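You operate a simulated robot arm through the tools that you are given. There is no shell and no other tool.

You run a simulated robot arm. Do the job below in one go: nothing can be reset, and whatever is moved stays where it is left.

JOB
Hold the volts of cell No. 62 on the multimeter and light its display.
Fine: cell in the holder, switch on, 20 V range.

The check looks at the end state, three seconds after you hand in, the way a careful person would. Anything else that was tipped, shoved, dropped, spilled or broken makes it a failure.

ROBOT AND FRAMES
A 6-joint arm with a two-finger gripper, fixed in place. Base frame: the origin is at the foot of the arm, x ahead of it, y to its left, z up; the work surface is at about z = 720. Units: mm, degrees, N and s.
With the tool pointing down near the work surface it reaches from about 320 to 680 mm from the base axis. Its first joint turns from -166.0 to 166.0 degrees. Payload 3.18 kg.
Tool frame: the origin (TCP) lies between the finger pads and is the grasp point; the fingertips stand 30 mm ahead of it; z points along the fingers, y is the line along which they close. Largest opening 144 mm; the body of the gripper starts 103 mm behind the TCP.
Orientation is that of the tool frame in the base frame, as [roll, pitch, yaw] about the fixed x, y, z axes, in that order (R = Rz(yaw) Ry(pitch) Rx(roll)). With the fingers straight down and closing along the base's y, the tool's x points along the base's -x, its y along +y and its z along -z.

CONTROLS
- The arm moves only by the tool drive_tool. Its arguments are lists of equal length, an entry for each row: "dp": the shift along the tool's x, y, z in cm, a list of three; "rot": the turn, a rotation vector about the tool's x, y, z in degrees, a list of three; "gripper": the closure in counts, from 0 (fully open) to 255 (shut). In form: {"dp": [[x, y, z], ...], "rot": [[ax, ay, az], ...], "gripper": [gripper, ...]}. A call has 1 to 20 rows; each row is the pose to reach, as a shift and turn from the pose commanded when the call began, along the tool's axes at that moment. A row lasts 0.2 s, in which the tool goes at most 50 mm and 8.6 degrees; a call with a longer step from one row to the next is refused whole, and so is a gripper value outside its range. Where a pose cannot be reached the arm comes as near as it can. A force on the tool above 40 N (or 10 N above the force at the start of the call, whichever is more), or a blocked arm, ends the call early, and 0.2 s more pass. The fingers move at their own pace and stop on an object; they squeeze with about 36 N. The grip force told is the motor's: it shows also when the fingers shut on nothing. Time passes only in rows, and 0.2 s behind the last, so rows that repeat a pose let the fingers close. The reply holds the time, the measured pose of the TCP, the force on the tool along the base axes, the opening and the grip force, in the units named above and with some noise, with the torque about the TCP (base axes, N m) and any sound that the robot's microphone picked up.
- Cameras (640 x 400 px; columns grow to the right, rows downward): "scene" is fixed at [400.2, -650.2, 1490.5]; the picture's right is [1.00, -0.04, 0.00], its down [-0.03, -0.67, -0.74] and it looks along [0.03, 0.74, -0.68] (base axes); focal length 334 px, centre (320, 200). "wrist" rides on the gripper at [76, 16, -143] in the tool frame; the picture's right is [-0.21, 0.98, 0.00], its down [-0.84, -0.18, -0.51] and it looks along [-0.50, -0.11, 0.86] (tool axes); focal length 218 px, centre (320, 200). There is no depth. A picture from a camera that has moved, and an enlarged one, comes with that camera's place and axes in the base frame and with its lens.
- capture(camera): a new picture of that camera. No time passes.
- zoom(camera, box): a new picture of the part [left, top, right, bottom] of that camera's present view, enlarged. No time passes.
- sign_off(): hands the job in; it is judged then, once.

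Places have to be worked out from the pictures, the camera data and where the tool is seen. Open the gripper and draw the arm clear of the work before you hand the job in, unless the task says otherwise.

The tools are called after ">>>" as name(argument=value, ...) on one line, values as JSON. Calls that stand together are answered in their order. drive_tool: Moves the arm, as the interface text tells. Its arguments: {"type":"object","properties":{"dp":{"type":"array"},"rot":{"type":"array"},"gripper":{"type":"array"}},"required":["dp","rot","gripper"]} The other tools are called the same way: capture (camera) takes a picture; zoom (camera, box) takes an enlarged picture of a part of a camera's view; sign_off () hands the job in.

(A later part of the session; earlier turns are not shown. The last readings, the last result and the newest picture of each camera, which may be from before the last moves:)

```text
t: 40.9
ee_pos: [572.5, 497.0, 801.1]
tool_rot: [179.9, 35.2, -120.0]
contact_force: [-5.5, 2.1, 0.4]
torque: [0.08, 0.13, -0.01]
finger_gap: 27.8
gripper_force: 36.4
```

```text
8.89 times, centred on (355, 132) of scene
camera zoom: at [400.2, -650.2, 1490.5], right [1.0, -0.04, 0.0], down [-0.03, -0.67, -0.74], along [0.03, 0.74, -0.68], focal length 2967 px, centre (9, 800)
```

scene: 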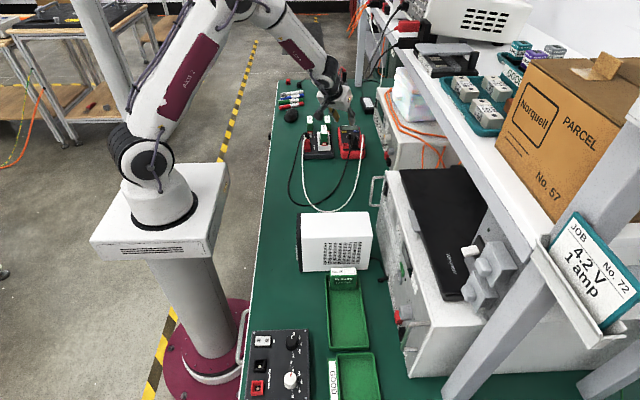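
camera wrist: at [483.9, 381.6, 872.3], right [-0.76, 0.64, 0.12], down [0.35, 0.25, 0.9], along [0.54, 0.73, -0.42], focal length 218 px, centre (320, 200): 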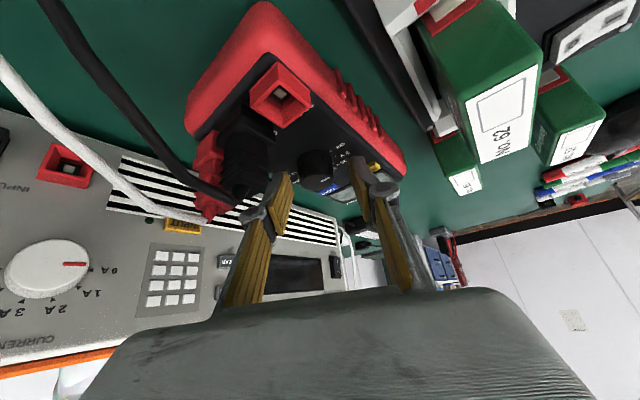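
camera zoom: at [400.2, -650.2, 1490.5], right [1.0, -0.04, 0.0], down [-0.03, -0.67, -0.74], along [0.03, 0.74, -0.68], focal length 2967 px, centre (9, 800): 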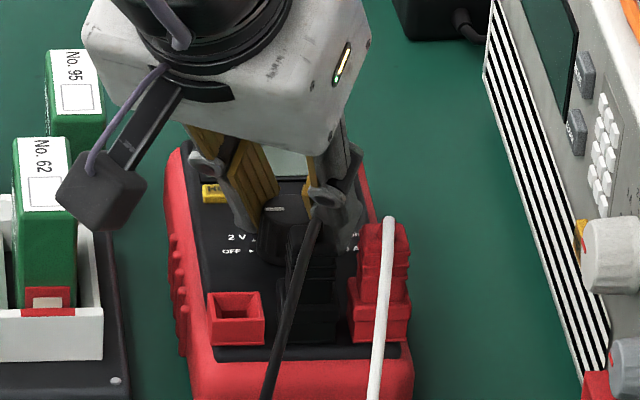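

The knob is gripped (27.8 mm). I'll turn it 30° clockwise about its own axis, one detent, and check.

>>> drive_tool(dp=[[0, 0.14, 0], [-0.017, 0.24, 0.012], [-0.037, 0.34, 0.026], [-0.067, 0.44, 0.047], [-0.103, 0.53, 0.072], [-0.103, 0.53, 0.072]], rot=[[3.44, 0, 4.92], [6.88, 0, 9.84], [10.32, 0, 14.76], [13.76, 0, 19.68], [17.2, 0, 24.6], [17.2, 0, 24.6]], gripper=[230, 230, 230, 230, 230, 230])

>>> capture(camera="wrist")

>>> zoom(camera="wrist", box=[240, 100, 400, 220])

>>> zoom(camera="scene", box=[325, 110, 385, 155])

```text
t: 42.3
ee_pos: [565.3, 500.9, 797.5]
tool_rot: [-178.3, 34.7, -146.9]
contact_force: [-0.4, 10.4, 7.2]
torque: [-0.46, 0.33, -0.19]
finger_gap: 27.8
gripper_force: 36.5
out of reach, approached as far as the arm can: row 4
```

```text
taken
camera wrist: at [434.5, 439.7, 870.4], right [-0.38, 0.92, 0.1], down [0.43, 0.08, 0.9], along [0.82, 0.38, -0.42], focal length 218 px, centre (320, 200)
```

wrist: 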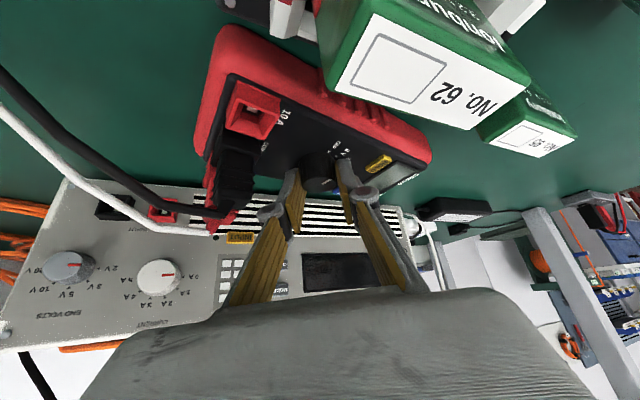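

```text
3.33 times, centred on (320, 160) of wrist
camera zoom: at [434.5, 439.7, 870.4], right [-0.38, 0.92, 0.1], down [0.43, 0.08, 0.9], along [0.82, 0.38, -0.42], focal length 728 px, centre (320, 333)
```

zoom: 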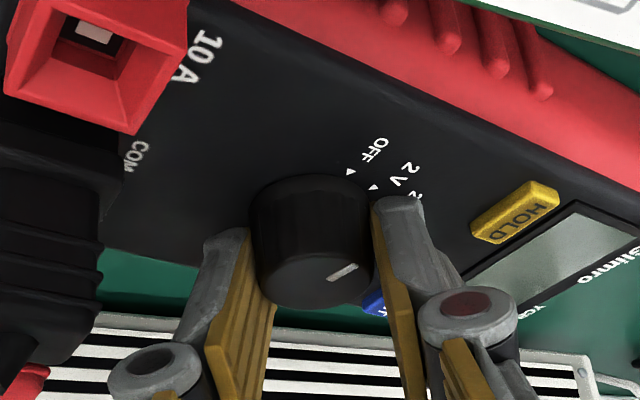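

```text
8.89 times, centred on (355, 132) of scene
camera zoom: at [400.2, -650.2, 1490.5], right [1.0, -0.04, 0.0], down [-0.03, -0.67, -0.74], along [0.03, 0.74, -0.68], focal length 2967 px, centre (9, 800)
```

zoom: 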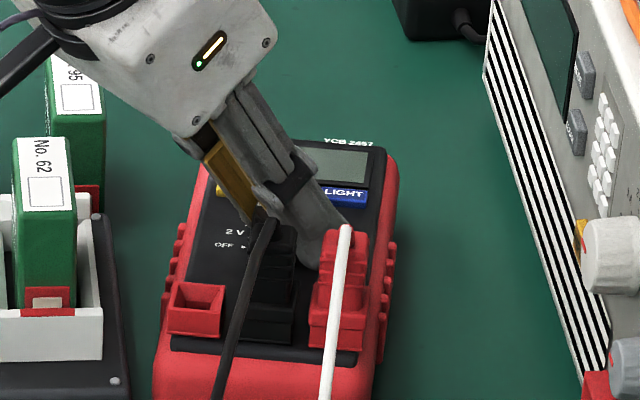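

The meter body turned about 12° along with the knob, because the detent is stiffer than the meter's grip on the bench. I'll reverse the turn gently with the knob still gripped, to bring the meter back to its original pose.

>>> drive_tool(dp=[[0, -0.09, 0], [-0.017, -0.19, 0.012], [-0.037, -0.29, 0.026], [-0.067, -0.38, 0.047], [-0.103, -0.47, 0.072], [-0.103, -0.47, 0.072]], rot=[[-3.44, 0, -4.92], [-6.88, 0, -9.84], [-10.32, 0, -14.76], [-13.76, 0, -19.68], [-17.2, 0, -24.6], [-17.2, 0, -24.6]], gripper=[230, 230, 230, 230, 230, 230])

>>> zoom(camera="wrist", box=[240, 100, 400, 220])

>>> zoom(camera="scene", box=[325, 110, 385, 155])

```text
t: 43.5
ee_pos: [580.2, 477.9, 799.4]
tool_rot: [174.8, 31.6, -137.2]
contact_force: [2.0, -1.8, 4.1]
torque: [-0.76, -0.32, 0.04]
finger_gap: 28.0
gripper_force: 35.7
out of reach, approached as far as the arm can: row 3
stopped in row 5: the force on the tool passed its limit at 46 N (the readings are from after the stop); the commanded pose is now the measured one
```

```text
3.33 times, centred on (320, 160) of wrist
camera zoom: at [475.1, 385.2, 880.4], right [-0.57, 0.8, 0.19], down [0.49, 0.15, 0.86], along [0.66, 0.58, -0.48], focal length 728 px, centre (320, 333)
```

zoom: 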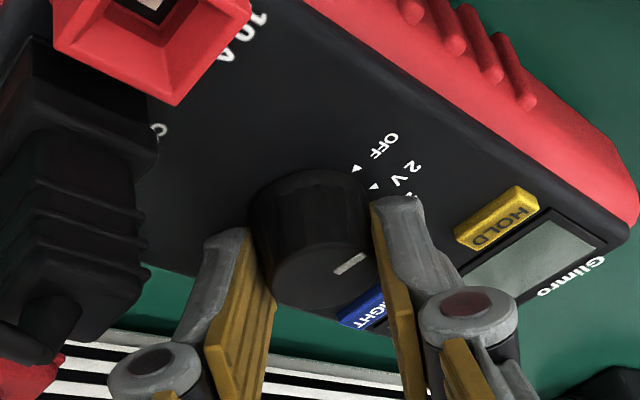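

```text
8.89 times, centred on (355, 132) of scene
camera zoom: at [400.2, -650.2, 1490.5], right [1.0, -0.04, 0.0], down [-0.03, -0.67, -0.74], along [0.03, 0.74, -0.68], focal length 2967 px, centre (9, 800)
```

zoom: 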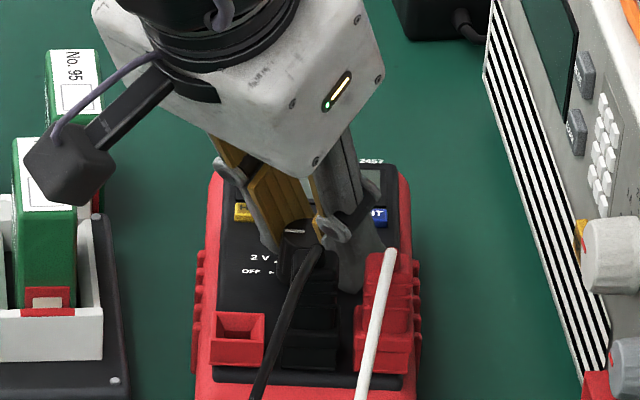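

The reverse move hit a reach limit mid-way and dragged the meter about 20 mm toward -y. I'll let go of the knob, lift straight up and reassess before touching anything else.

>>> drive_tool(dp=[[0, 0, 0], [0, 0, 0], [0, 0, 0], [-0.5, 0.08, -0.85], [-1.3, 0.2, -2.1], [-2.62, 0.39, -4.24], [-2.62, 0.39, -4.24]], rot=[[0, 0, 0], [0, 0, 0], [0, 0, 0], [0, 0, 0], [0, 0, 0], [0, 0, 0], [0, 0, 0]], gripper=[210, 190, 165, 165, 165, 165, 165])

>>> capture(camera="wrist")

>>> capture(camera="scene")

>>> zoom(camera="scene", box=[325, 110, 385, 165])

>>> zoom(camera="wrist", box=[240, 60, 400, 180])

```text
t: 45.1
ee_pos: [579.4, 479.8, 847.1]
tool_rot: [174.5, 31.4, -137.3]
contact_force: [-0.8, 0.2, 0.1]
torque: [-0.02, 0.0, 0.02]
finger_gap: 50.7
gripper_force: 0.0
```

```text
taken
camera wrist: at [474.3, 386.5, 930.1], right [-0.56, 0.8, 0.19], down [0.5, 0.15, 0.86], along [0.66, 0.58, -0.48], focal length 218 px, centre (320, 200)
```

wrist: 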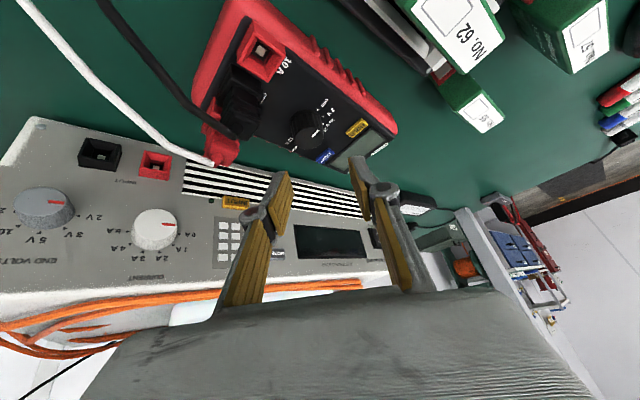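

```text
taken
```

scene: 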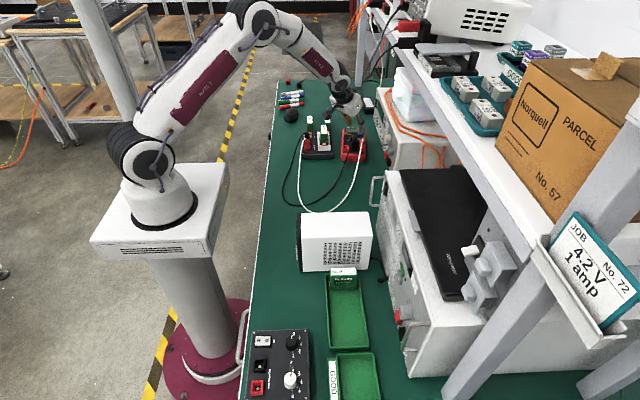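

```text
7.27 times, centred on (355, 138) of scene
camera zoom: at [400.2, -650.2, 1490.5], right [1.0, -0.04, 0.0], down [-0.03, -0.67, -0.74], along [0.03, 0.74, -0.68], focal length 2428 px, centre (66, 654)
```

zoom: 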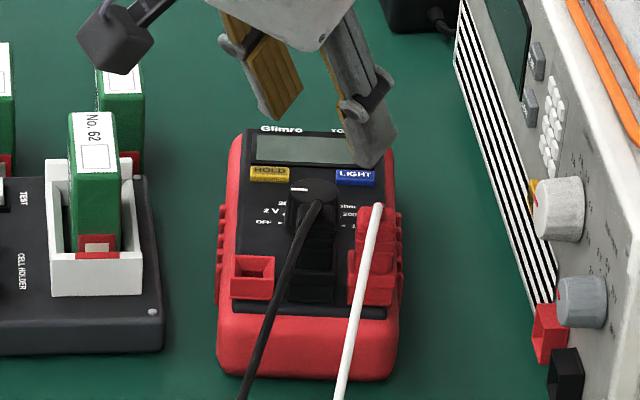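

```text
3.33 times, centred on (320, 120) of wrist
camera zoom: at [474.3, 386.5, 930.1], right [-0.56, 0.8, 0.19], down [0.5, 0.15, 0.86], along [0.66, 0.58, -0.48], focal length 728 px, centre (320, 467)
```

zoom: 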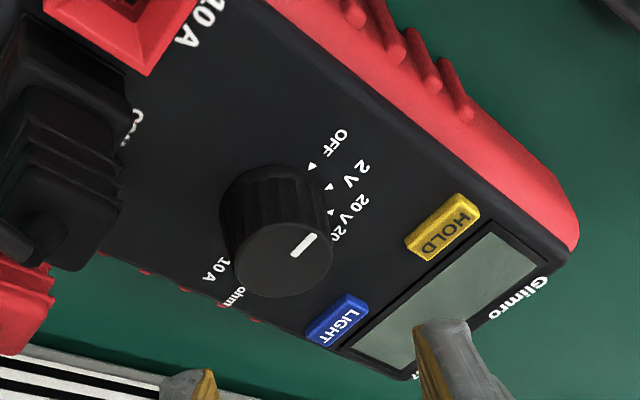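

The knob is between OFF and 2 V. The meter now sits about (+10, -19.5) mm from its original place and turned about 7° clockwise. I can put it back by gripping its body across the width. First I'll go up and inward and set a clean orientation (lean toward +y, 35°).

>>> drive_tool(dp=[[0.8, 0.16, -2.67], [1.6, 0.32, -5.3], [2.53, 0.48, -8.0], [2.53, 0.48, -8.0], [2.53, 0.48, -8.0], [2.53, 0.48, -8.0], [2.53, 0.48, -8.0], [2.53, 0.48, -8.0], [2.53, 0.48, -8.0], [2.53, 0.48, -8.0]], rot=[[0, 0, 0], [0, 0, 0], [-3, -0.2, -5.6], [-6, -0.4, -11.3], [-9, -0.6, -16.9], [-12, -0.8, -22.5], [-15, -1.0, -28.2], [-18, -1.2, -33.8], [-20.9, -1.4, -39.4], [-20.9, -1.4, -39.4]], gripper=[165, 150, 120, 80, 40, 0, 0, 0, 0, 0])

>>> capture(camera="wrist")

>>> zoom(camera="scene", box=[290, 90, 410, 165])

```text
t: 47.3
ee_pos: [535.6, 430.6, 903.0]
tool_rot: [179.7, 35.0, -90.1]
contact_force: [1.1, -0.5, -0.6]
torque: [0.02, 0.0, 0.03]
finger_gap: 144.0
gripper_force: 0.0
```

```text
taken
camera wrist: at [519.7, 288.7, 975.8], right [-0.98, 0.17, 0.12], down [0.18, 0.4, 0.9], along [0.1, 0.9, -0.42], focal length 218 px, centre (320, 200)
```

wrist: 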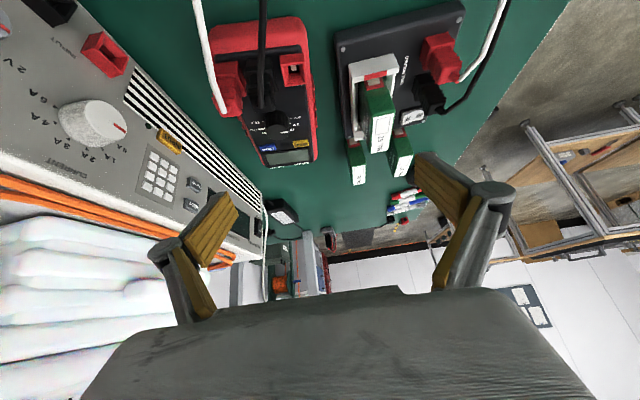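

```text
5.33 times, centred on (350, 128) of scene
camera zoom: at [400.2, -650.2, 1490.5], right [1.0, -0.04, 0.0], down [-0.03, -0.67, -0.74], along [0.03, 0.74, -0.68], focal length 1780 px, centre (160, 587)
```

zoom: 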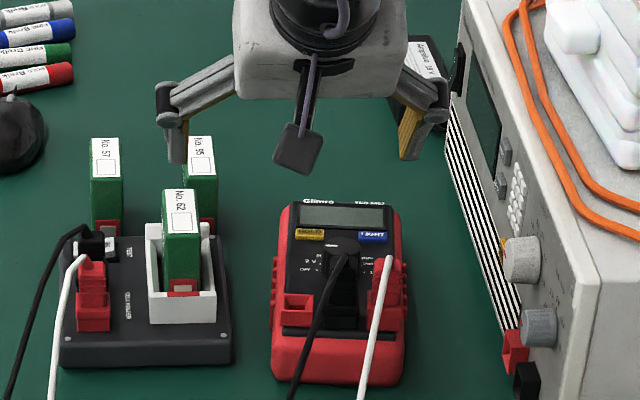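

The meter shows a shift of about (+9, -18) mm and -7°. I'll zoom in on the knob from this clean pose to get an exact fix.

>>> zoom(camera="wrist", box=[200, 20, 340, 170])

>>> zoom(camera="wrist", box=[240, 100, 320, 160])

```text
2.67 times, centred on (270, 95) of wrist
camera zoom: at [519.7, 288.7, 975.8], right [-0.98, 0.17, 0.12], down [0.18, 0.4, 0.9], along [0.1, 0.9, -0.42], focal length 582 px, centre (453, 480)
```

zoom: 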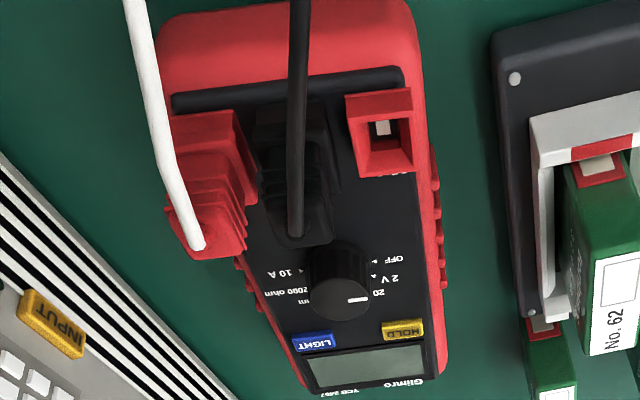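

```text
6.67 times, centred on (280, 130) of wrist
camera zoom: at [519.7, 288.7, 975.8], right [-0.98, 0.17, 0.12], down [0.18, 0.4, 0.9], along [0.1, 0.9, -0.42], focal length 1455 px, centre (587, 667)
```

zoom: 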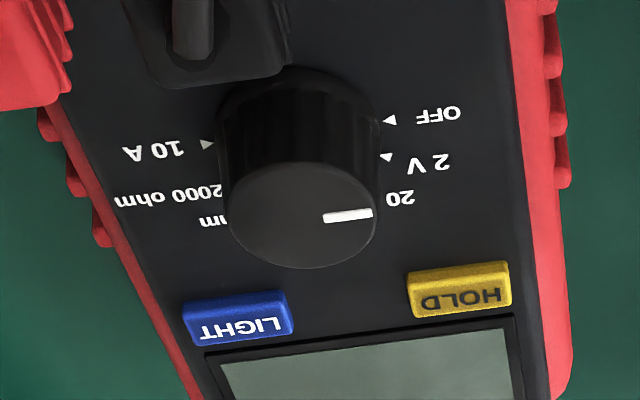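

The knob centre is now (584, 487), the meter is turned -6.5°, and the pointer is back close to OFF. I'll position above the knob leaning toward azimuth 95° and test the turning sweep in the air before touching it.

>>> drive_tool(dp=[[-0.27, -1.64, 2.35], [-0.54, -3.28, 4.7], [-0.81, -4.92, 7.04], [-0.81, -4.92, 7.04]], rot=[[0, 0, 0], [0, 0, 0], [-2.9, 0, -4.1], [-2.9, 0, -4.1]], gripper=[120, 165, 165, 165])

>>> drive_tool(dp=[[0, 0, 0], [0, 0, 0], [0, 0, 0], [0, 0, 0], [0, 0, 0], [0, 0, 0], [0, 0, 0]], rot=[[3.44, 0, 4.92], [6.88, 0, 9.84], [10.32, 0, 14.76], [13.76, 0, 19.68], [17.2, 0, 24.6], [19.5, 0, 27.9], [19.5, 0, 27.9]], gripper=[165, 165, 165, 165, 165, 165, 165])

>>> capture(camera="wrist")

>>> capture(camera="scene")

```text
t: 48.3
ee_pos: [584.2, 479.6, 848.4]
tool_rot: [179.7, 35.0, -85.1]
contact_force: [-0.4, 0.7, -0.3]
torque: [0.02, 0.01, 0.0]
finger_gap: 50.7
gripper_force: 0.1
```

```text
t: 49.9
ee_pos: [584.6, 480.3, 849.9]
tool_rot: [179.7, 34.8, -119.4]
contact_force: [0.3, -0.6, 0.1]
torque: [-0.01, 0.01, 0.01]
finger_gap: 50.9
gripper_force: 0.1
```

```text
taken
camera wrist: at [499.5, 362.3, 922.8], right [-0.77, 0.63, 0.12], down [0.36, 0.26, 0.9], along [0.53, 0.74, -0.42], focal length 218 px, centre (320, 200)
```

wrist: 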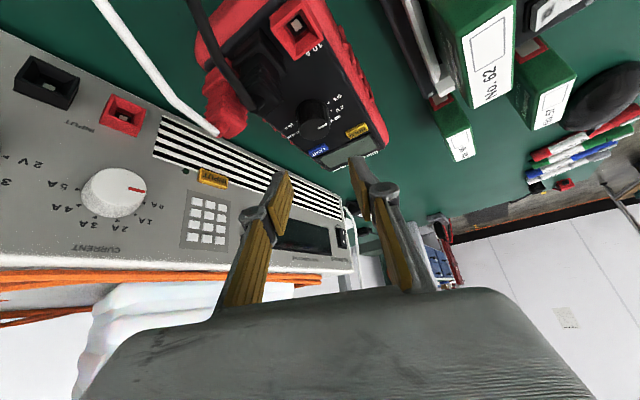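

```text
taken
```

scene: 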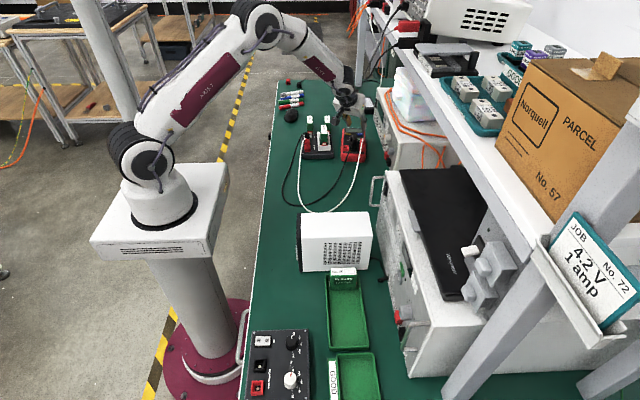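

The sweep from 95° to 61° stays within reach. I'll swing back to 95° and lower the open fingers around the knob.

>>> drive_tool(dp=[[0.03, -0.03, -0.02], [0.06, -0.06, -0.04], [0.1, -0.09, -0.07], [0.13, -0.12, -0.09], [0.16, -0.14, -0.11], [0.16, -0.14, -0.11], [0.16, -0.14, -0.11]], rot=[[-3.44, 0, -4.92], [-6.88, 0, -9.84], [-10.32, 0, -14.76], [-13.76, 0, -19.68], [-17.2, 0, -24.6], [-19.5, 0, -27.9], [-19.5, 0, -27.9]], gripper=[165, 165, 165, 165, 165, 165, 165])

>>> drive_tool(dp=[[0.7, 0, 1.0], [1.43, 0, 2.05], [2.15, 0, 3.07], [2.7, 0, 3.85], [2.7, 0, 3.85]], rot=[[0, 0, 0], [0, 0, 0], [0, 0, 0], [0, 0, 0], [0, 0, 0]], gripper=[165, 165, 165, 165, 165])

>>> capture(camera="wrist")

>>> zoom(camera="wrist", box=[240, 100, 400, 220])

>>> zoom(camera="scene", box=[290, 90, 410, 165])

```text
t: 51.5
ee_pos: [582.9, 477.0, 849.3]
tool_rot: [179.7, 34.9, -85.1]
contact_force: [-0.2, -0.3, 0.1]
torque: [0.05, 0.01, -0.03]
finger_gap: 50.8
gripper_force: 0.0
```

```text
t: 52.7
ee_pos: [584.6, 477.6, 802.2]
tool_rot: [179.7, 35.1, -85.2]
contact_force: [-0.1, -0.2, -0.1]
torque: [0.02, 0.03, 0.01]
finger_gap: 50.7
gripper_force: 0.1
```

```text
taken
camera wrist: at [581.5, 332.2, 874.4], right [-0.99, 0.09, 0.12], down [0.15, 0.41, 0.9], along [0.03, 0.91, -0.42], focal length 218 px, centre (320, 200)
```

wrist: 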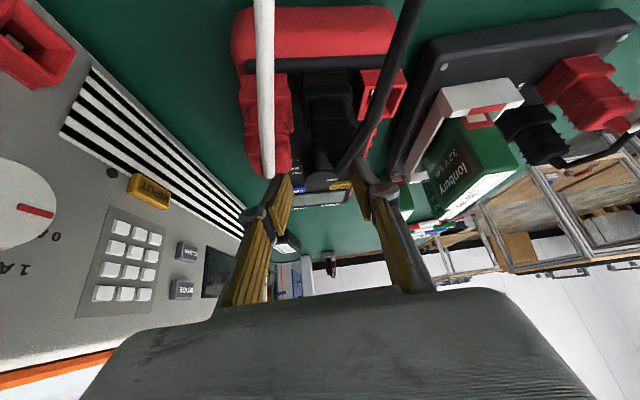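

```text
3.33 times, centred on (320, 160) of wrist
camera zoom: at [581.5, 332.2, 874.4], right [-0.99, 0.09, 0.12], down [0.15, 0.41, 0.9], along [0.03, 0.91, -0.42], focal length 728 px, centre (320, 333)
```

zoom: 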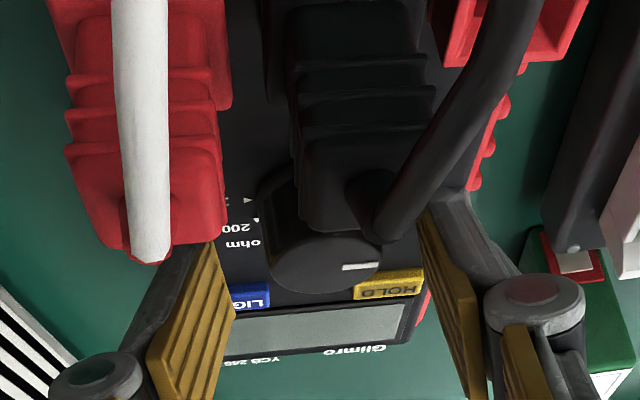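

```text
5.33 times, centred on (350, 128) of scene
camera zoom: at [400.2, -650.2, 1490.5], right [1.0, -0.04, 0.0], down [-0.03, -0.67, -0.74], along [0.03, 0.74, -0.68], focal length 1780 px, centre (160, 587)
```

zoom: 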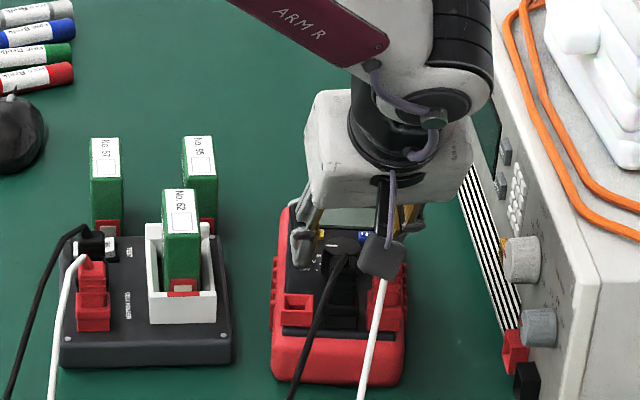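

The knob is centred between the fingers and everything is clear. I'll drop 2 mm more and close on it.

>>> drive_tool(dp=[[0.115, 0, 0.164], [0.115, 0, 0.164], [0.115, 0, 0.164], [0.115, 0, 0.164], [0.115, 0, 0.164]], rot=[[0, 0, 0], [0, 0, 0], [0, 0, 0], [0, 0, 0], [0, 0, 0]], gripper=[170, 190, 205, 220, 230])

>>> zoom(camera="wrist", box=[240, 100, 400, 220])

```text
t: 53.9
ee_pos: [584.6, 476.4, 800.3]
tool_rot: [179.5, 35.1, -85.2]
contact_force: [-3.9, 0.4, -0.5]
torque: [0.02, 0.12, 0.03]
finger_gap: 27.8
gripper_force: 36.1
```

```text
3.33 times, centred on (320, 160) of wrist
camera zoom: at [580.8, 332.5, 872.8], right [-0.99, 0.08, 0.12], down [0.15, 0.41, 0.9], along [0.02, 0.91, -0.42], focal length 728 px, centre (320, 333)
```

zoom: 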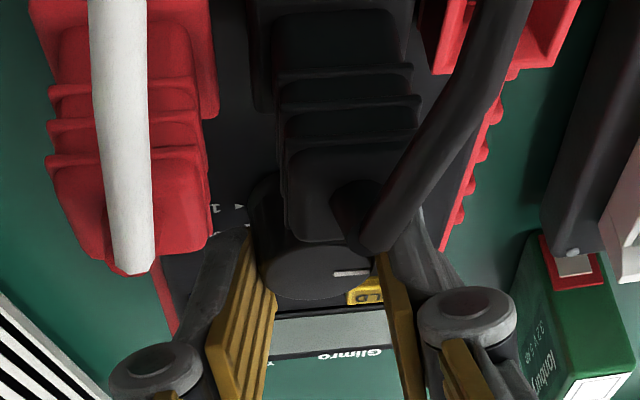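

The knob is gripped. I'll press straight down in small steps to load the meter against the bench before turning.

>>> drive_tool(dp=[[0.057, 0.04, 0.082], [0.115, 0.04, 0.164], [0.172, 0.04, 0.246], [0.172, 0.04, 0.246]], rot=[[0, 0, 0], [0, 0, 0], [0, 0, 0], [0, 0, 0]], gripper=[230, 230, 230, 230])

```text
t: 54.9
ee_pos: [584.7, 476.0, 800.1]
tool_rot: [-180.0, 35.1, -85.0]
contact_force: [-6.5, -6.2, 31.8]
torque: [-0.22, 0.21, 0.05]
finger_gap: 27.8
gripper_force: 35.9
```

31.8 N downward now holds the meter. Easing off slightly, I'll turn 33° clockwise about the knob axis.

>>> drive_tool(dp=[[-0.027, 0.135, -0.03], [-0.041, 0.238, -0.02], [-0.063, 0.339, -0.005], [-0.094, 0.437, 0.017], [-0.133, 0.53, 0.044], [-0.155, 0.575, 0.059], [-0.155, 0.575, 0.059]], rot=[[3.44, 0, 4.92], [6.88, 0, 9.84], [10.32, 0, 14.76], [13.76, 0, 19.68], [17.2, 0, 24.6], [18.9, 0, 27.0], [18.9, 0, 27.0]], gripper=[230, 230, 230, 230, 230, 230, 230])

>>> zoom(camera="wrist", box=[240, 100, 400, 220])

>>> zoom(camera="scene", box=[290, 90, 410, 165])

```text
t: 56.5
ee_pos: [577.6, 478.5, 799.1]
tool_rot: [179.8, 35.0, -118.2]
contact_force: [11.8, -9.1, 24.6]
torque: [-0.05, -0.5, -0.04]
finger_gap: 27.8
gripper_force: 35.9
```

```text
3.33 times, centred on (320, 160) of wrist
camera zoom: at [496.5, 359.5, 871.7], right [-0.78, 0.61, 0.12], down [0.35, 0.27, 0.9], along [0.52, 0.75, -0.42], focal length 728 px, centre (320, 333)
```

zoom: 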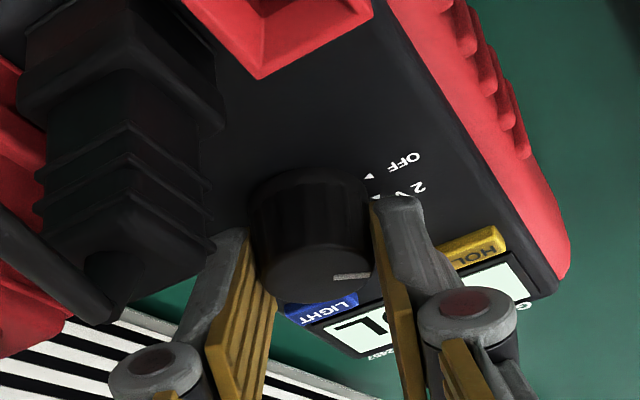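

```text
5.33 times, centred on (350, 128) of scene
camera zoom: at [400.2, -650.2, 1490.5], right [1.0, -0.04, 0.0], down [-0.03, -0.67, -0.74], along [0.03, 0.74, -0.68], focal length 1780 px, centre (160, 587)
```

zoom: 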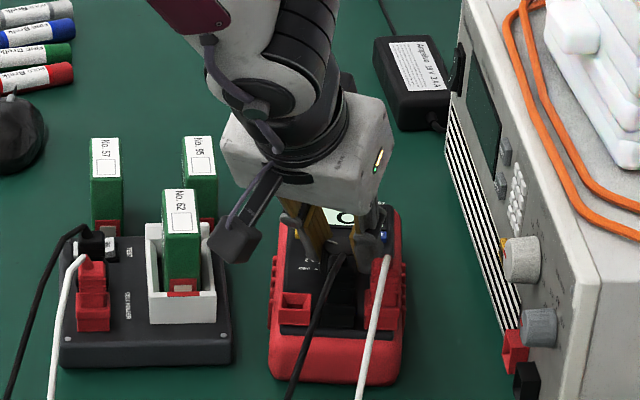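

The display is on and reads "OL", which fits the 2 V range with 3.2 V connected, and the meter stayed put. I'll ease the pressure, open the fingers, and swing back for a second 30° turn to 20 V.

>>> drive_tool(dp=[[-0.04, -0.07, -0.09], [-0.08, -0.135, -0.19], [-0.08, -0.135, -0.19], [-0.08, -0.135, -0.19], [-0.2, -0.135, -0.35], [-0.2, -0.135, -0.35]], rot=[[0, 0, 0], [0, 0, 0], [0, 0, 0], [0, 0, 0], [0, 0, 0], [0, 0, 0]], gripper=[230, 230, 205, 180, 165, 165])

>>> zoom(camera="wrist", box=[240, 100, 400, 220])

>>> zoom(camera="scene", box=[325, 110, 385, 155])

```text
t: 57.9
ee_pos: [579.3, 476.4, 800.8]
tool_rot: [179.6, 34.8, -118.1]
contact_force: [-0.5, -0.4, 0.1]
torque: [0.01, 0.01, 0.0]
finger_gap: 50.9
gripper_force: 0.0
```

```text
3.33 times, centred on (320, 160) of wrist
camera zoom: at [496.4, 358.5, 874.6], right [-0.78, 0.61, 0.12], down [0.35, 0.27, 0.9], along [0.51, 0.75, -0.42], focal length 728 px, centre (320, 333)
```

zoom: 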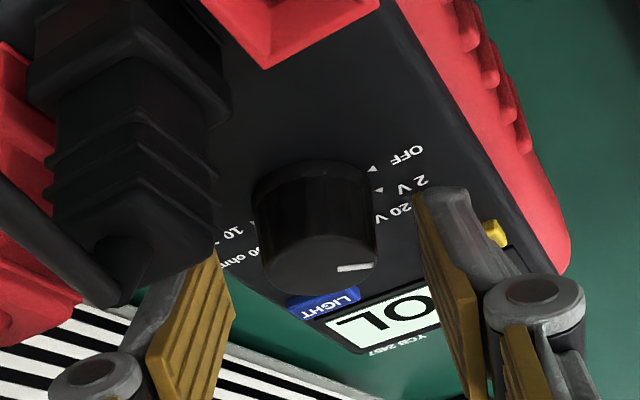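

```text
8.89 times, centred on (355, 132) of scene
camera zoom: at [400.2, -650.2, 1490.5], right [1.0, -0.04, 0.0], down [-0.03, -0.67, -0.74], along [0.03, 0.74, -0.68], focal length 2967 px, centre (9, 800)
```

zoom: 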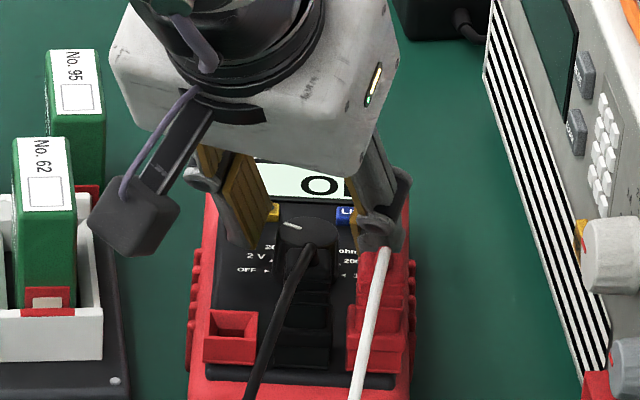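

The pointer is on 2 V. I'll swing the open fingers back around the knob to 95°.

>>> drive_tool(dp=[[-0.005, -0.105, 0.003], [-0.018, -0.208, 0.013], [-0.04, -0.309, 0.028], [-0.071, -0.407, 0.05], [-0.109, -0.5, 0.076], [-0.132, -0.545, 0.093], [-0.132, -0.545, 0.093]], rot=[[-3.44, 0, -4.92], [-6.88, 0, -9.84], [-10.32, 0, -14.76], [-13.76, 0, -19.68], [-17.2, 0, -24.6], [-18.9, 0, -27.0], [-18.9, 0, -27.0]], gripper=[165, 165, 165, 165, 165, 165, 165])

>>> zoom(camera="wrist", box=[240, 100, 400, 220])

```text
t: 59.5
ee_pos: [584.3, 475.7, 803.0]
tool_rot: [179.8, 35.0, -85.1]
contact_force: [0.6, 0.1, -0.4]
torque: [0.01, 0.01, 0.01]
finger_gap: 50.7
gripper_force: 0.0
```

```text
3.33 times, centred on (320, 160) of wrist
camera zoom: at [581.0, 331.1, 875.2], right [-0.99, 0.08, 0.12], down [0.15, 0.41, 0.9], along [0.02, 0.91, -0.42], focal length 728 px, centre (320, 333)
```

zoom: 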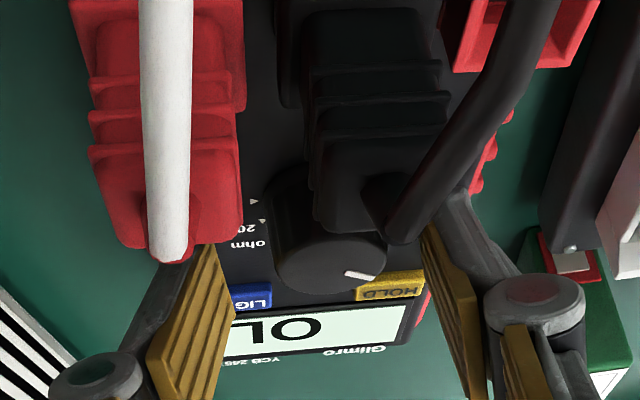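

Centred again. I'll drop 2 mm, close, then press down.

>>> drive_tool(dp=[[0.115, 0.05, 0.164], [0.115, 0.05, 0.164], [0.115, 0.05, 0.164], [0.115, 0.05, 0.164], [0.115, 0.05, 0.164], [0.115, 0.05, 0.164]], rot=[[0, 0, 0], [0, 0, 0], [0, 0, 0], [0, 0, 0], [0, 0, 0], [0, 0, 0]], gripper=[170, 190, 205, 220, 230, 230])

>>> drive_tool(dp=[[0.057, 0, 0.082], [0.115, 0, 0.164], [0.16, 0, 0.23], [0.16, 0, 0.23]], rot=[[0, 0, 0], [0, 0, 0], [0, 0, 0], [0, 0, 0]], gripper=[230, 230, 230, 230])

```text
t: 60.9
ee_pos: [583.6, 477.1, 799.9]
tool_rot: [179.7, 35.1, -85.2]
contact_force: [-1.7, 2.2, -0.1]
torque: [0.26, 0.12, 0.05]
finger_gap: 27.8
gripper_force: 35.8
```

```text
t: 61.9
ee_pos: [583.8, 476.3, 800.5]
tool_rot: [179.9, 35.0, -85.0]
contact_force: [-11.0, -14.3, 32.2]
torque: [-0.38, 0.44, 0.14]
finger_gap: 28.0
gripper_force: 36.1
```

I have 32 N down. Trimming the sideways load a little, I'll make the second turn of 32° clockwise.

>>> drive_tool(dp=[[0.039, 0.182, -0.064], [0.025, 0.285, -0.054], [0.003, 0.386, -0.039], [-0.028, 0.484, -0.017], [-0.067, 0.577, 0.01], [-0.085, 0.61, 0.022], [-0.085, 0.61, 0.022]], rot=[[3.44, 0, 4.92], [6.88, 0, 9.84], [10.32, 0, 14.76], [13.76, 0, 19.68], [17.2, 0, 24.6], [18.5, 0, 26.4], [18.5, 0, 26.4]], gripper=[230, 230, 230, 230, 230, 230, 230])

>>> zoom(camera="wrist", box=[240, 100, 400, 220])

>>> zoom(camera="scene", box=[325, 110, 385, 155])

```text
t: 63.5
ee_pos: [579.2, 476.8, 800.2]
tool_rot: [-179.9, 35.2, -117.4]
contact_force: [14.1, 3.9, 20.1]
torque: [0.44, -0.65, -0.08]
finger_gap: 27.7
gripper_force: 35.4
```

```text
3.33 times, centred on (320, 160) of wrist
camera zoom: at [498.6, 356.3, 871.6], right [-0.79, 0.6, 0.12], down [0.34, 0.27, 0.9], along [0.51, 0.75, -0.42], focal length 728 px, centre (320, 333)
```

zoom: 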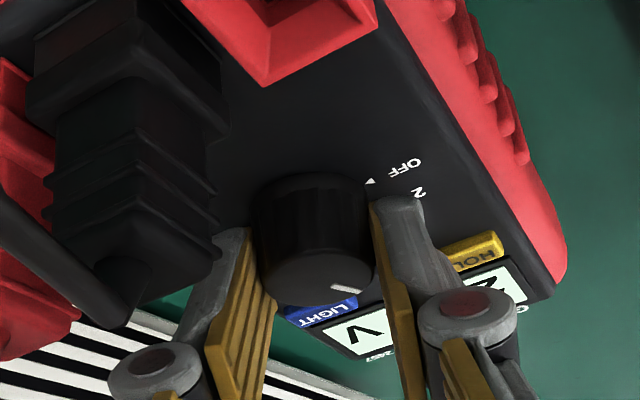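

```text
8.89 times, centred on (355, 132) of scene
camera zoom: at [400.2, -650.2, 1490.5], right [1.0, -0.04, 0.0], down [-0.03, -0.67, -0.74], along [0.03, 0.74, -0.68], focal length 2967 px, centre (9, 800)
```

zoom: 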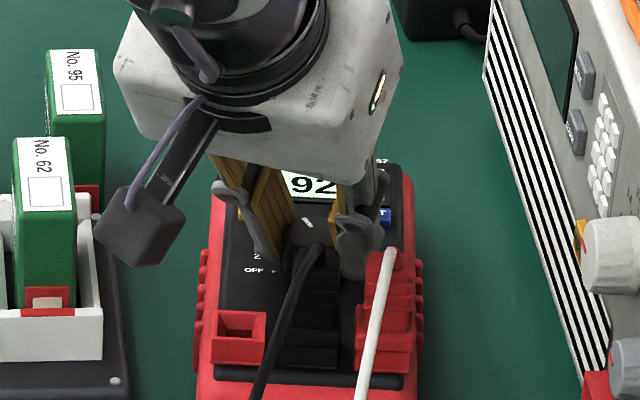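

The display now shows a voltage (…92 V), so the 20 V range is set and the cell is connected. While still holding the knob, I'll ease off the downward press before sliding the meter back to its original position.

>>> drive_tool(dp=[[-0.08, -0.04, -0.05], [-0.158, -0.074, -0.097], [-0.158, -0.074, -0.097]], rot=[[0, 0, 0], [0, 0, 0], [0, 0, 0]], gripper=[230, 230, 230])

>>> zoom(camera="scene", box=[290, 90, 410, 165])

```text
t: 64.3
ee_pos: [578.5, 475.5, 798.9]
tool_rot: [179.8, 34.8, -117.5]
contact_force: [13.8, 0.4, 10.3]
torque: [0.06, -0.29, -0.06]
finger_gap: 28.0
gripper_force: 35.7
```

```text
5.33 times, centred on (350, 128) of scene
camera zoom: at [400.2, -650.2, 1490.5], right [1.0, -0.04, 0.0], down [-0.03, -0.67, -0.74], along [0.03, 0.74, -0.68], focal length 1780 px, centre (160, 587)
```

zoom: 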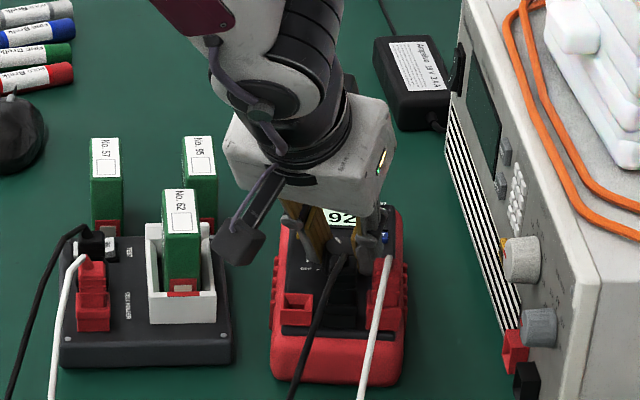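

The residual load is small. I'll slide the meter back by about (-9, +19) mm via the knob, slowly.

>>> drive_tool(dp=[[-0.13, 0.21, 0.08], [-0.27, 0.42, 0.165], [-0.4, 0.63, 0.25], [-0.535, 0.845, 0.33], [-0.67, 1.06, 0.41], [-0.8, 1.27, 0.5], [-0.94, 1.48, 0.58], [-1.07, 1.69, 0.66], [-1.07, 1.69, 0.66]], rot=[[0, 0, 0], [0, 0, 0], [0, 0, 0], [0, 0, 0], [0, 0, 0], [0, 0, 0], [0, 0, 0], [0, 0, 0], [0, 0, 0]], gripper=[230, 230, 230, 230, 230, 230, 230, 230, 230])

>>> zoom(camera="scene", box=[290, 90, 410, 165])

>>> zoom(camera="wrist", box=[240, 100, 400, 220])

```text
t: 66.3
ee_pos: [569.9, 495.3, 799.1]
tool_rot: [179.7, 34.8, -117.4]
contact_force: [0.0, 0.2, -0.4]
torque: [-0.1, 0.06, -0.01]
finger_gap: 27.9
gripper_force: 35.8
```

```text
5.33 times, centred on (350, 128) of scene
camera zoom: at [400.2, -650.2, 1490.5], right [1.0, -0.04, 0.0], down [-0.03, -0.67, -0.74], along [0.03, 0.74, -0.68], focal length 1780 px, centre (160, 587)
```

zoom: 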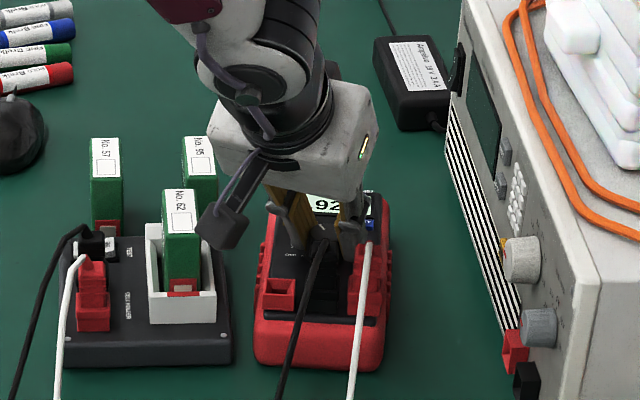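

```text
3.33 times, centred on (320, 160) of wrist
camera zoom: at [489.2, 375.4, 872.4], right [-0.79, 0.6, 0.12], down [0.35, 0.27, 0.9], along [0.5, 0.75, -0.42], focal length 728 px, centre (320, 333)
```

zoom: 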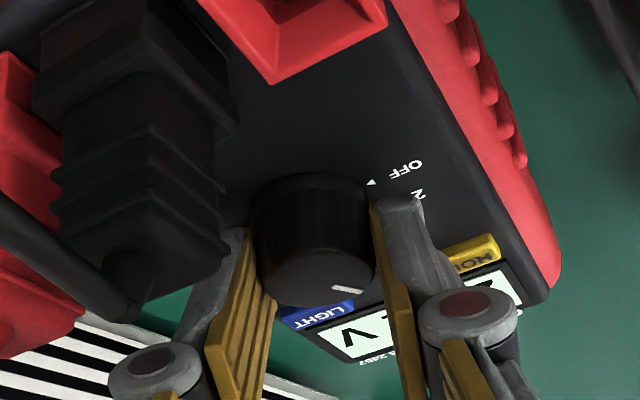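

The meter moved back; the knob axis is now at about (574.5, 504) against the original (576, 505.5). It is still turned about 7–8°. I'll release the knob, lift, and view it from the same vantage as before for comparison.

>>> drive_tool(dp=[[0, 0, 0], [0, 0, 0], [0, 0, 0], [-0.57, 0, -0.82], [-1.72, 0, -2.46], [-2.87, 0, -4.1], [-2.87, 0, -4.1]], rot=[[0, 0, 0], [0, 0, 0], [0, 0, 0], [0, 0, 0], [0, 0, 0], [0, 0, 0], [0, 0, 0]], gripper=[205, 180, 165, 165, 165, 165, 165])

>>> drive_tool(dp=[[1.0, 1.4, -2.6], [2.0, 2.8, -5.2], [3.0, 4.2, -7.8], [3.0, 4.2, -7.8], [3.0, 4.2, -7.8], [3.0, 4.2, -7.8], [3.0, 4.2, -7.8]], rot=[[0, 0, 0], [-3.2, 0, -4.6], [-6.4, 0, -9.2], [-9.6, 0, -13.8], [-12.8, 0, -18.4], [-16, 0, -22.9], [-16, 0, -22.9]], gripper=[165, 200, 255, 255, 255, 255, 255])

>>> capture(camera="wrist")

>>> zoom(camera="scene", box=[290, 90, 410, 165])

```text
t: 67.9
ee_pos: [568.9, 495.5, 849.4]
tool_rot: [179.7, 34.9, -117.4]
contact_force: [-0.8, -0.1, -0.1]
torque: [0.02, -0.01, -0.04]
finger_gap: 50.9
gripper_force: 0.1
```

```text
t: 69.5
ee_pos: [501.2, 453.3, 897.1]
tool_rot: [179.6, 34.9, -89.4]
contact_force: [-0.5, 0.1, 0.1]
torque: [-0.01, 0.0, -0.03]
finger_gap: 0.0
gripper_force: 30.9
```

```text
taken
camera wrist: at [486.1, 309.3, 969.6], right [-0.98, 0.16, 0.12], down [0.18, 0.4, 0.9], along [0.09, 0.9, -0.42], focal length 218 px, centre (320, 200)
```

wrist: 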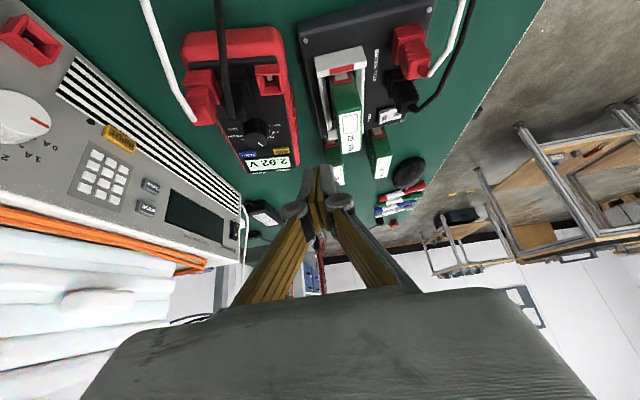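

```text
5.33 times, centred on (350, 128) of scene
camera zoom: at [400.2, -650.2, 1490.5], right [1.0, -0.04, 0.0], down [-0.03, -0.67, -0.74], along [0.03, 0.74, -0.68], focal length 1780 px, centre (160, 587)
```

zoom: 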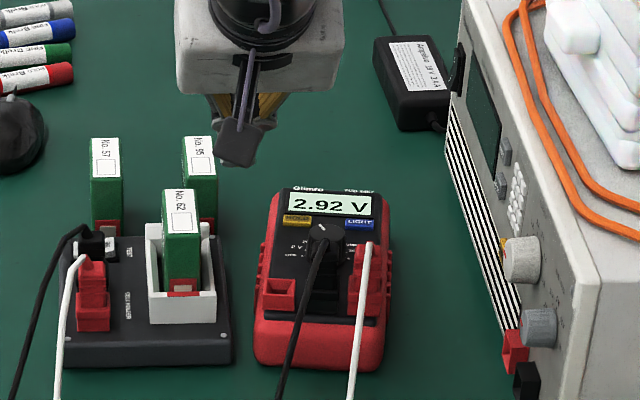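

The meter reads a clear 2.92 V. It is almost back in place but turned about 9° clockwise. I'll look at the gap beside its lower-left side for a gentle corrective push.

>>> zoom(camera="wrist", box=[140, 0, 340, 180])

>>> zoom(camera="scene", box=[300, 120, 380, 190])

```text
2.22 times, centred on (240, 90) of wrist
camera zoom: at [486.1, 309.3, 969.6], right [-0.98, 0.16, 0.12], down [0.18, 0.4, 0.9], along [0.09, 0.9, -0.42], focal length 485 px, centre (498, 444)
```

zoom: 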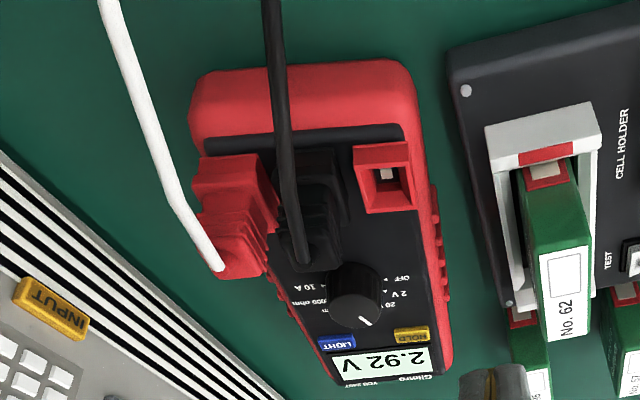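

```text
5.71 times, centred on (340, 155) of scene
camera zoom: at [400.2, -650.2, 1490.5], right [1.0, -0.04, 0.0], down [-0.03, -0.67, -0.74], along [0.03, 0.74, -0.68], focal length 1907 px, centre (206, 457)
```

zoom: 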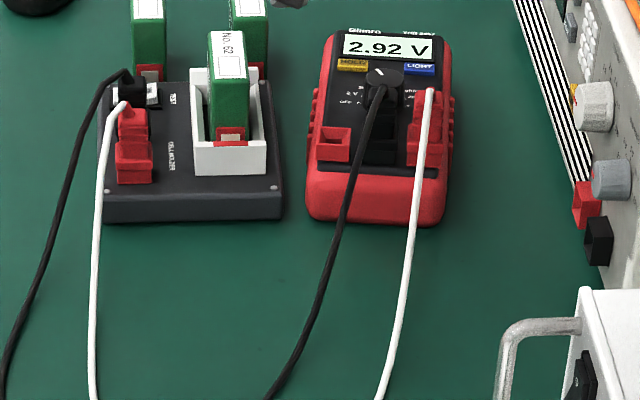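

The gap between meter and holder is too narrow for the closed fingers. The empty 10 A socket is a rigid post I can reach easily, so I'll grip that as a handle and turn the meter back about the knob. First I'll reduce the tilt and rotate the tool to close along the meter's length.

>>> drive_tool(dp=[[1.3, 0.7, -1.0], [2.6, 1.4, -1.9], [4.1, 2.0, -2.87], [4.1, 2.0, -2.87]], rot=[[0, 7, 0], [0, 14, 0], [0, 20, 0], [0, 20, 0]], gripper=[255, 220, 185, 165])

>>> drive_tool(dp=[[0, 0, 0], [0, 0, 0], [0, 0, 0], [0, 0, 0], [0, 0, 0], [0, 0, 0], [0, 0, 0], [0, 0, 0], [0, 0, 0], [0, 0, 0], [0, 0, 0], [0, 0, 0], [0, 0, 0], [0, 0, 0]], rot=[[1.97, 0, 7.36], [3.94, 0, 14.7], [5.91, 0, 22.1], [7.88, 0, 29.4], [9.85, 0, 36.8], [11.8, 0, 44.1], [13.8, 0, 51.5], [15.8, 0, 58.8], [17.7, 0, 66.2], [19.7, 0, 73.5], [21.7, 0, 80.9], [23.6, 0, 88.2], [25.6, 0, 95.6], [25.6, 0, 95.6]], gripper=[165, 165, 165, 165, 165, 165, 165, 165, 165, 165, 165, 165, 165, 165])

>>> capture(camera="wrist")

>>> zoom(camera="wrist", box=[240, 80, 440, 230])

```text
t: 70.5
ee_pos: [481.3, 403.2, 898.1]
tool_rot: [179.8, 14.9, -89.4]
contact_force: [-0.7, 0.6, 0.5]
torque: [-0.02, -0.02, 0.0]
finger_gap: 51.1
gripper_force: 0.1
```

```text
t: 73.5
ee_pos: [481.4, 402.8, 897.1]
tool_rot: [-179.9, 14.8, 171.8]
contact_force: [-1.1, 0.5, 0.1]
torque: [-0.01, 0.01, -0.02]
finger_gap: 50.9
gripper_force: 0.0
```

```text
taken
camera wrist: at [374.5, 436.1, 1015.3], right [0.34, 0.94, 0.05], down [0.65, -0.28, 0.71], along [0.68, -0.21, -0.71], focal length 218 px, centre (320, 200)
```

wrist: 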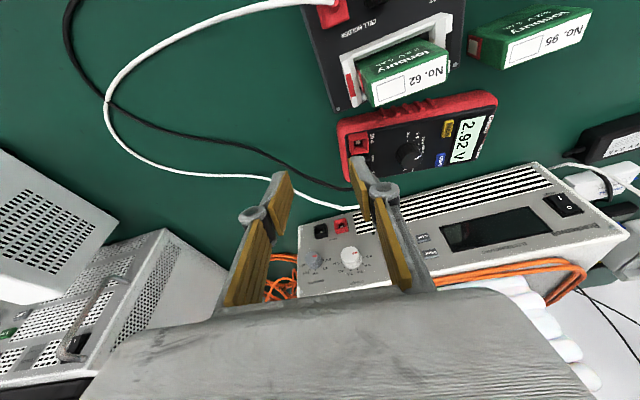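

```text
2.67 times, centred on (340, 155) of wrist
camera zoom: at [374.5, 436.1, 1015.3], right [0.34, 0.94, 0.05], down [0.65, -0.28, 0.71], along [0.68, -0.21, -0.71], focal length 582 px, centre (267, 320)
```

zoom: 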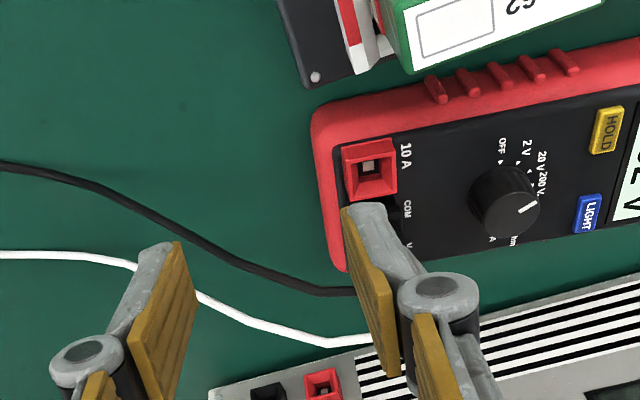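

This is a good view. The knob is at (577, 505), practically original, so only a rotation of about 7.5° remains. I'll look closely at the 10 A socket to judge how it can be gripped.

>>> zoom(camera="wrist", box=[335, 110, 415, 160])

>>> zoom(camera="scene", box=[335, 125, 375, 155])

>>> zoom(camera="wrist", box=[330, 80, 510, 200])

```text
8.00 times, centred on (375, 135) of wrist
camera zoom: at [374.5, 436.1, 1015.3], right [0.34, 0.94, 0.05], down [0.65, -0.28, 0.71], along [0.68, -0.21, -0.71], focal length 1746 px, centre (-120, 720)
```

zoom: 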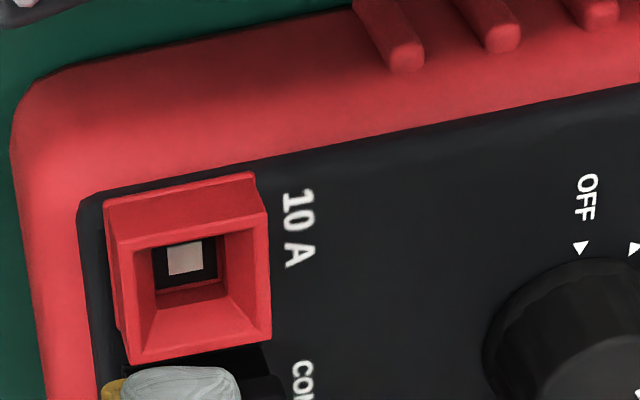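

```text
13.33 times, centred on (355, 140) of scene
camera zoom: at [400.2, -650.2, 1490.5], right [1.0, -0.04, 0.0], down [-0.03, -0.67, -0.74], along [0.03, 0.74, -0.68], focal length 4450 px, centre (-147, 1000)
```

zoom: 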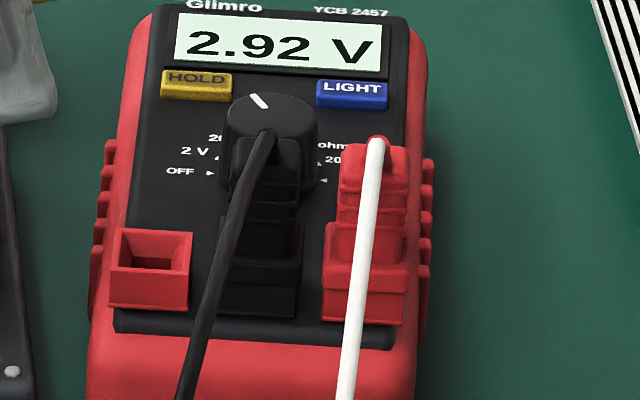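

```text
3.33 times, centred on (420, 140) of wrist
camera zoom: at [374.5, 436.1, 1015.3], right [0.34, 0.94, 0.05], down [0.65, -0.28, 0.71], along [0.68, -0.21, -0.71], focal length 728 px, centre (-13, 400)
```

zoom: 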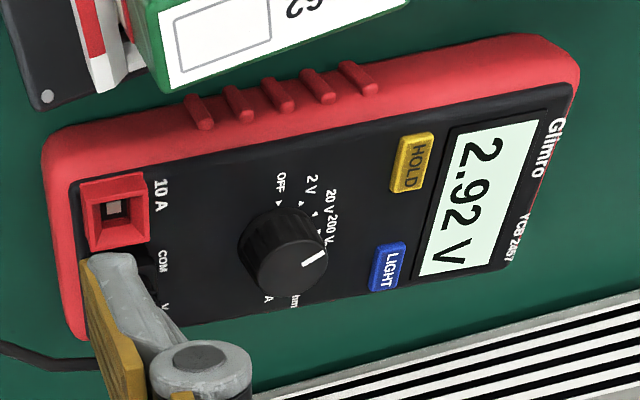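

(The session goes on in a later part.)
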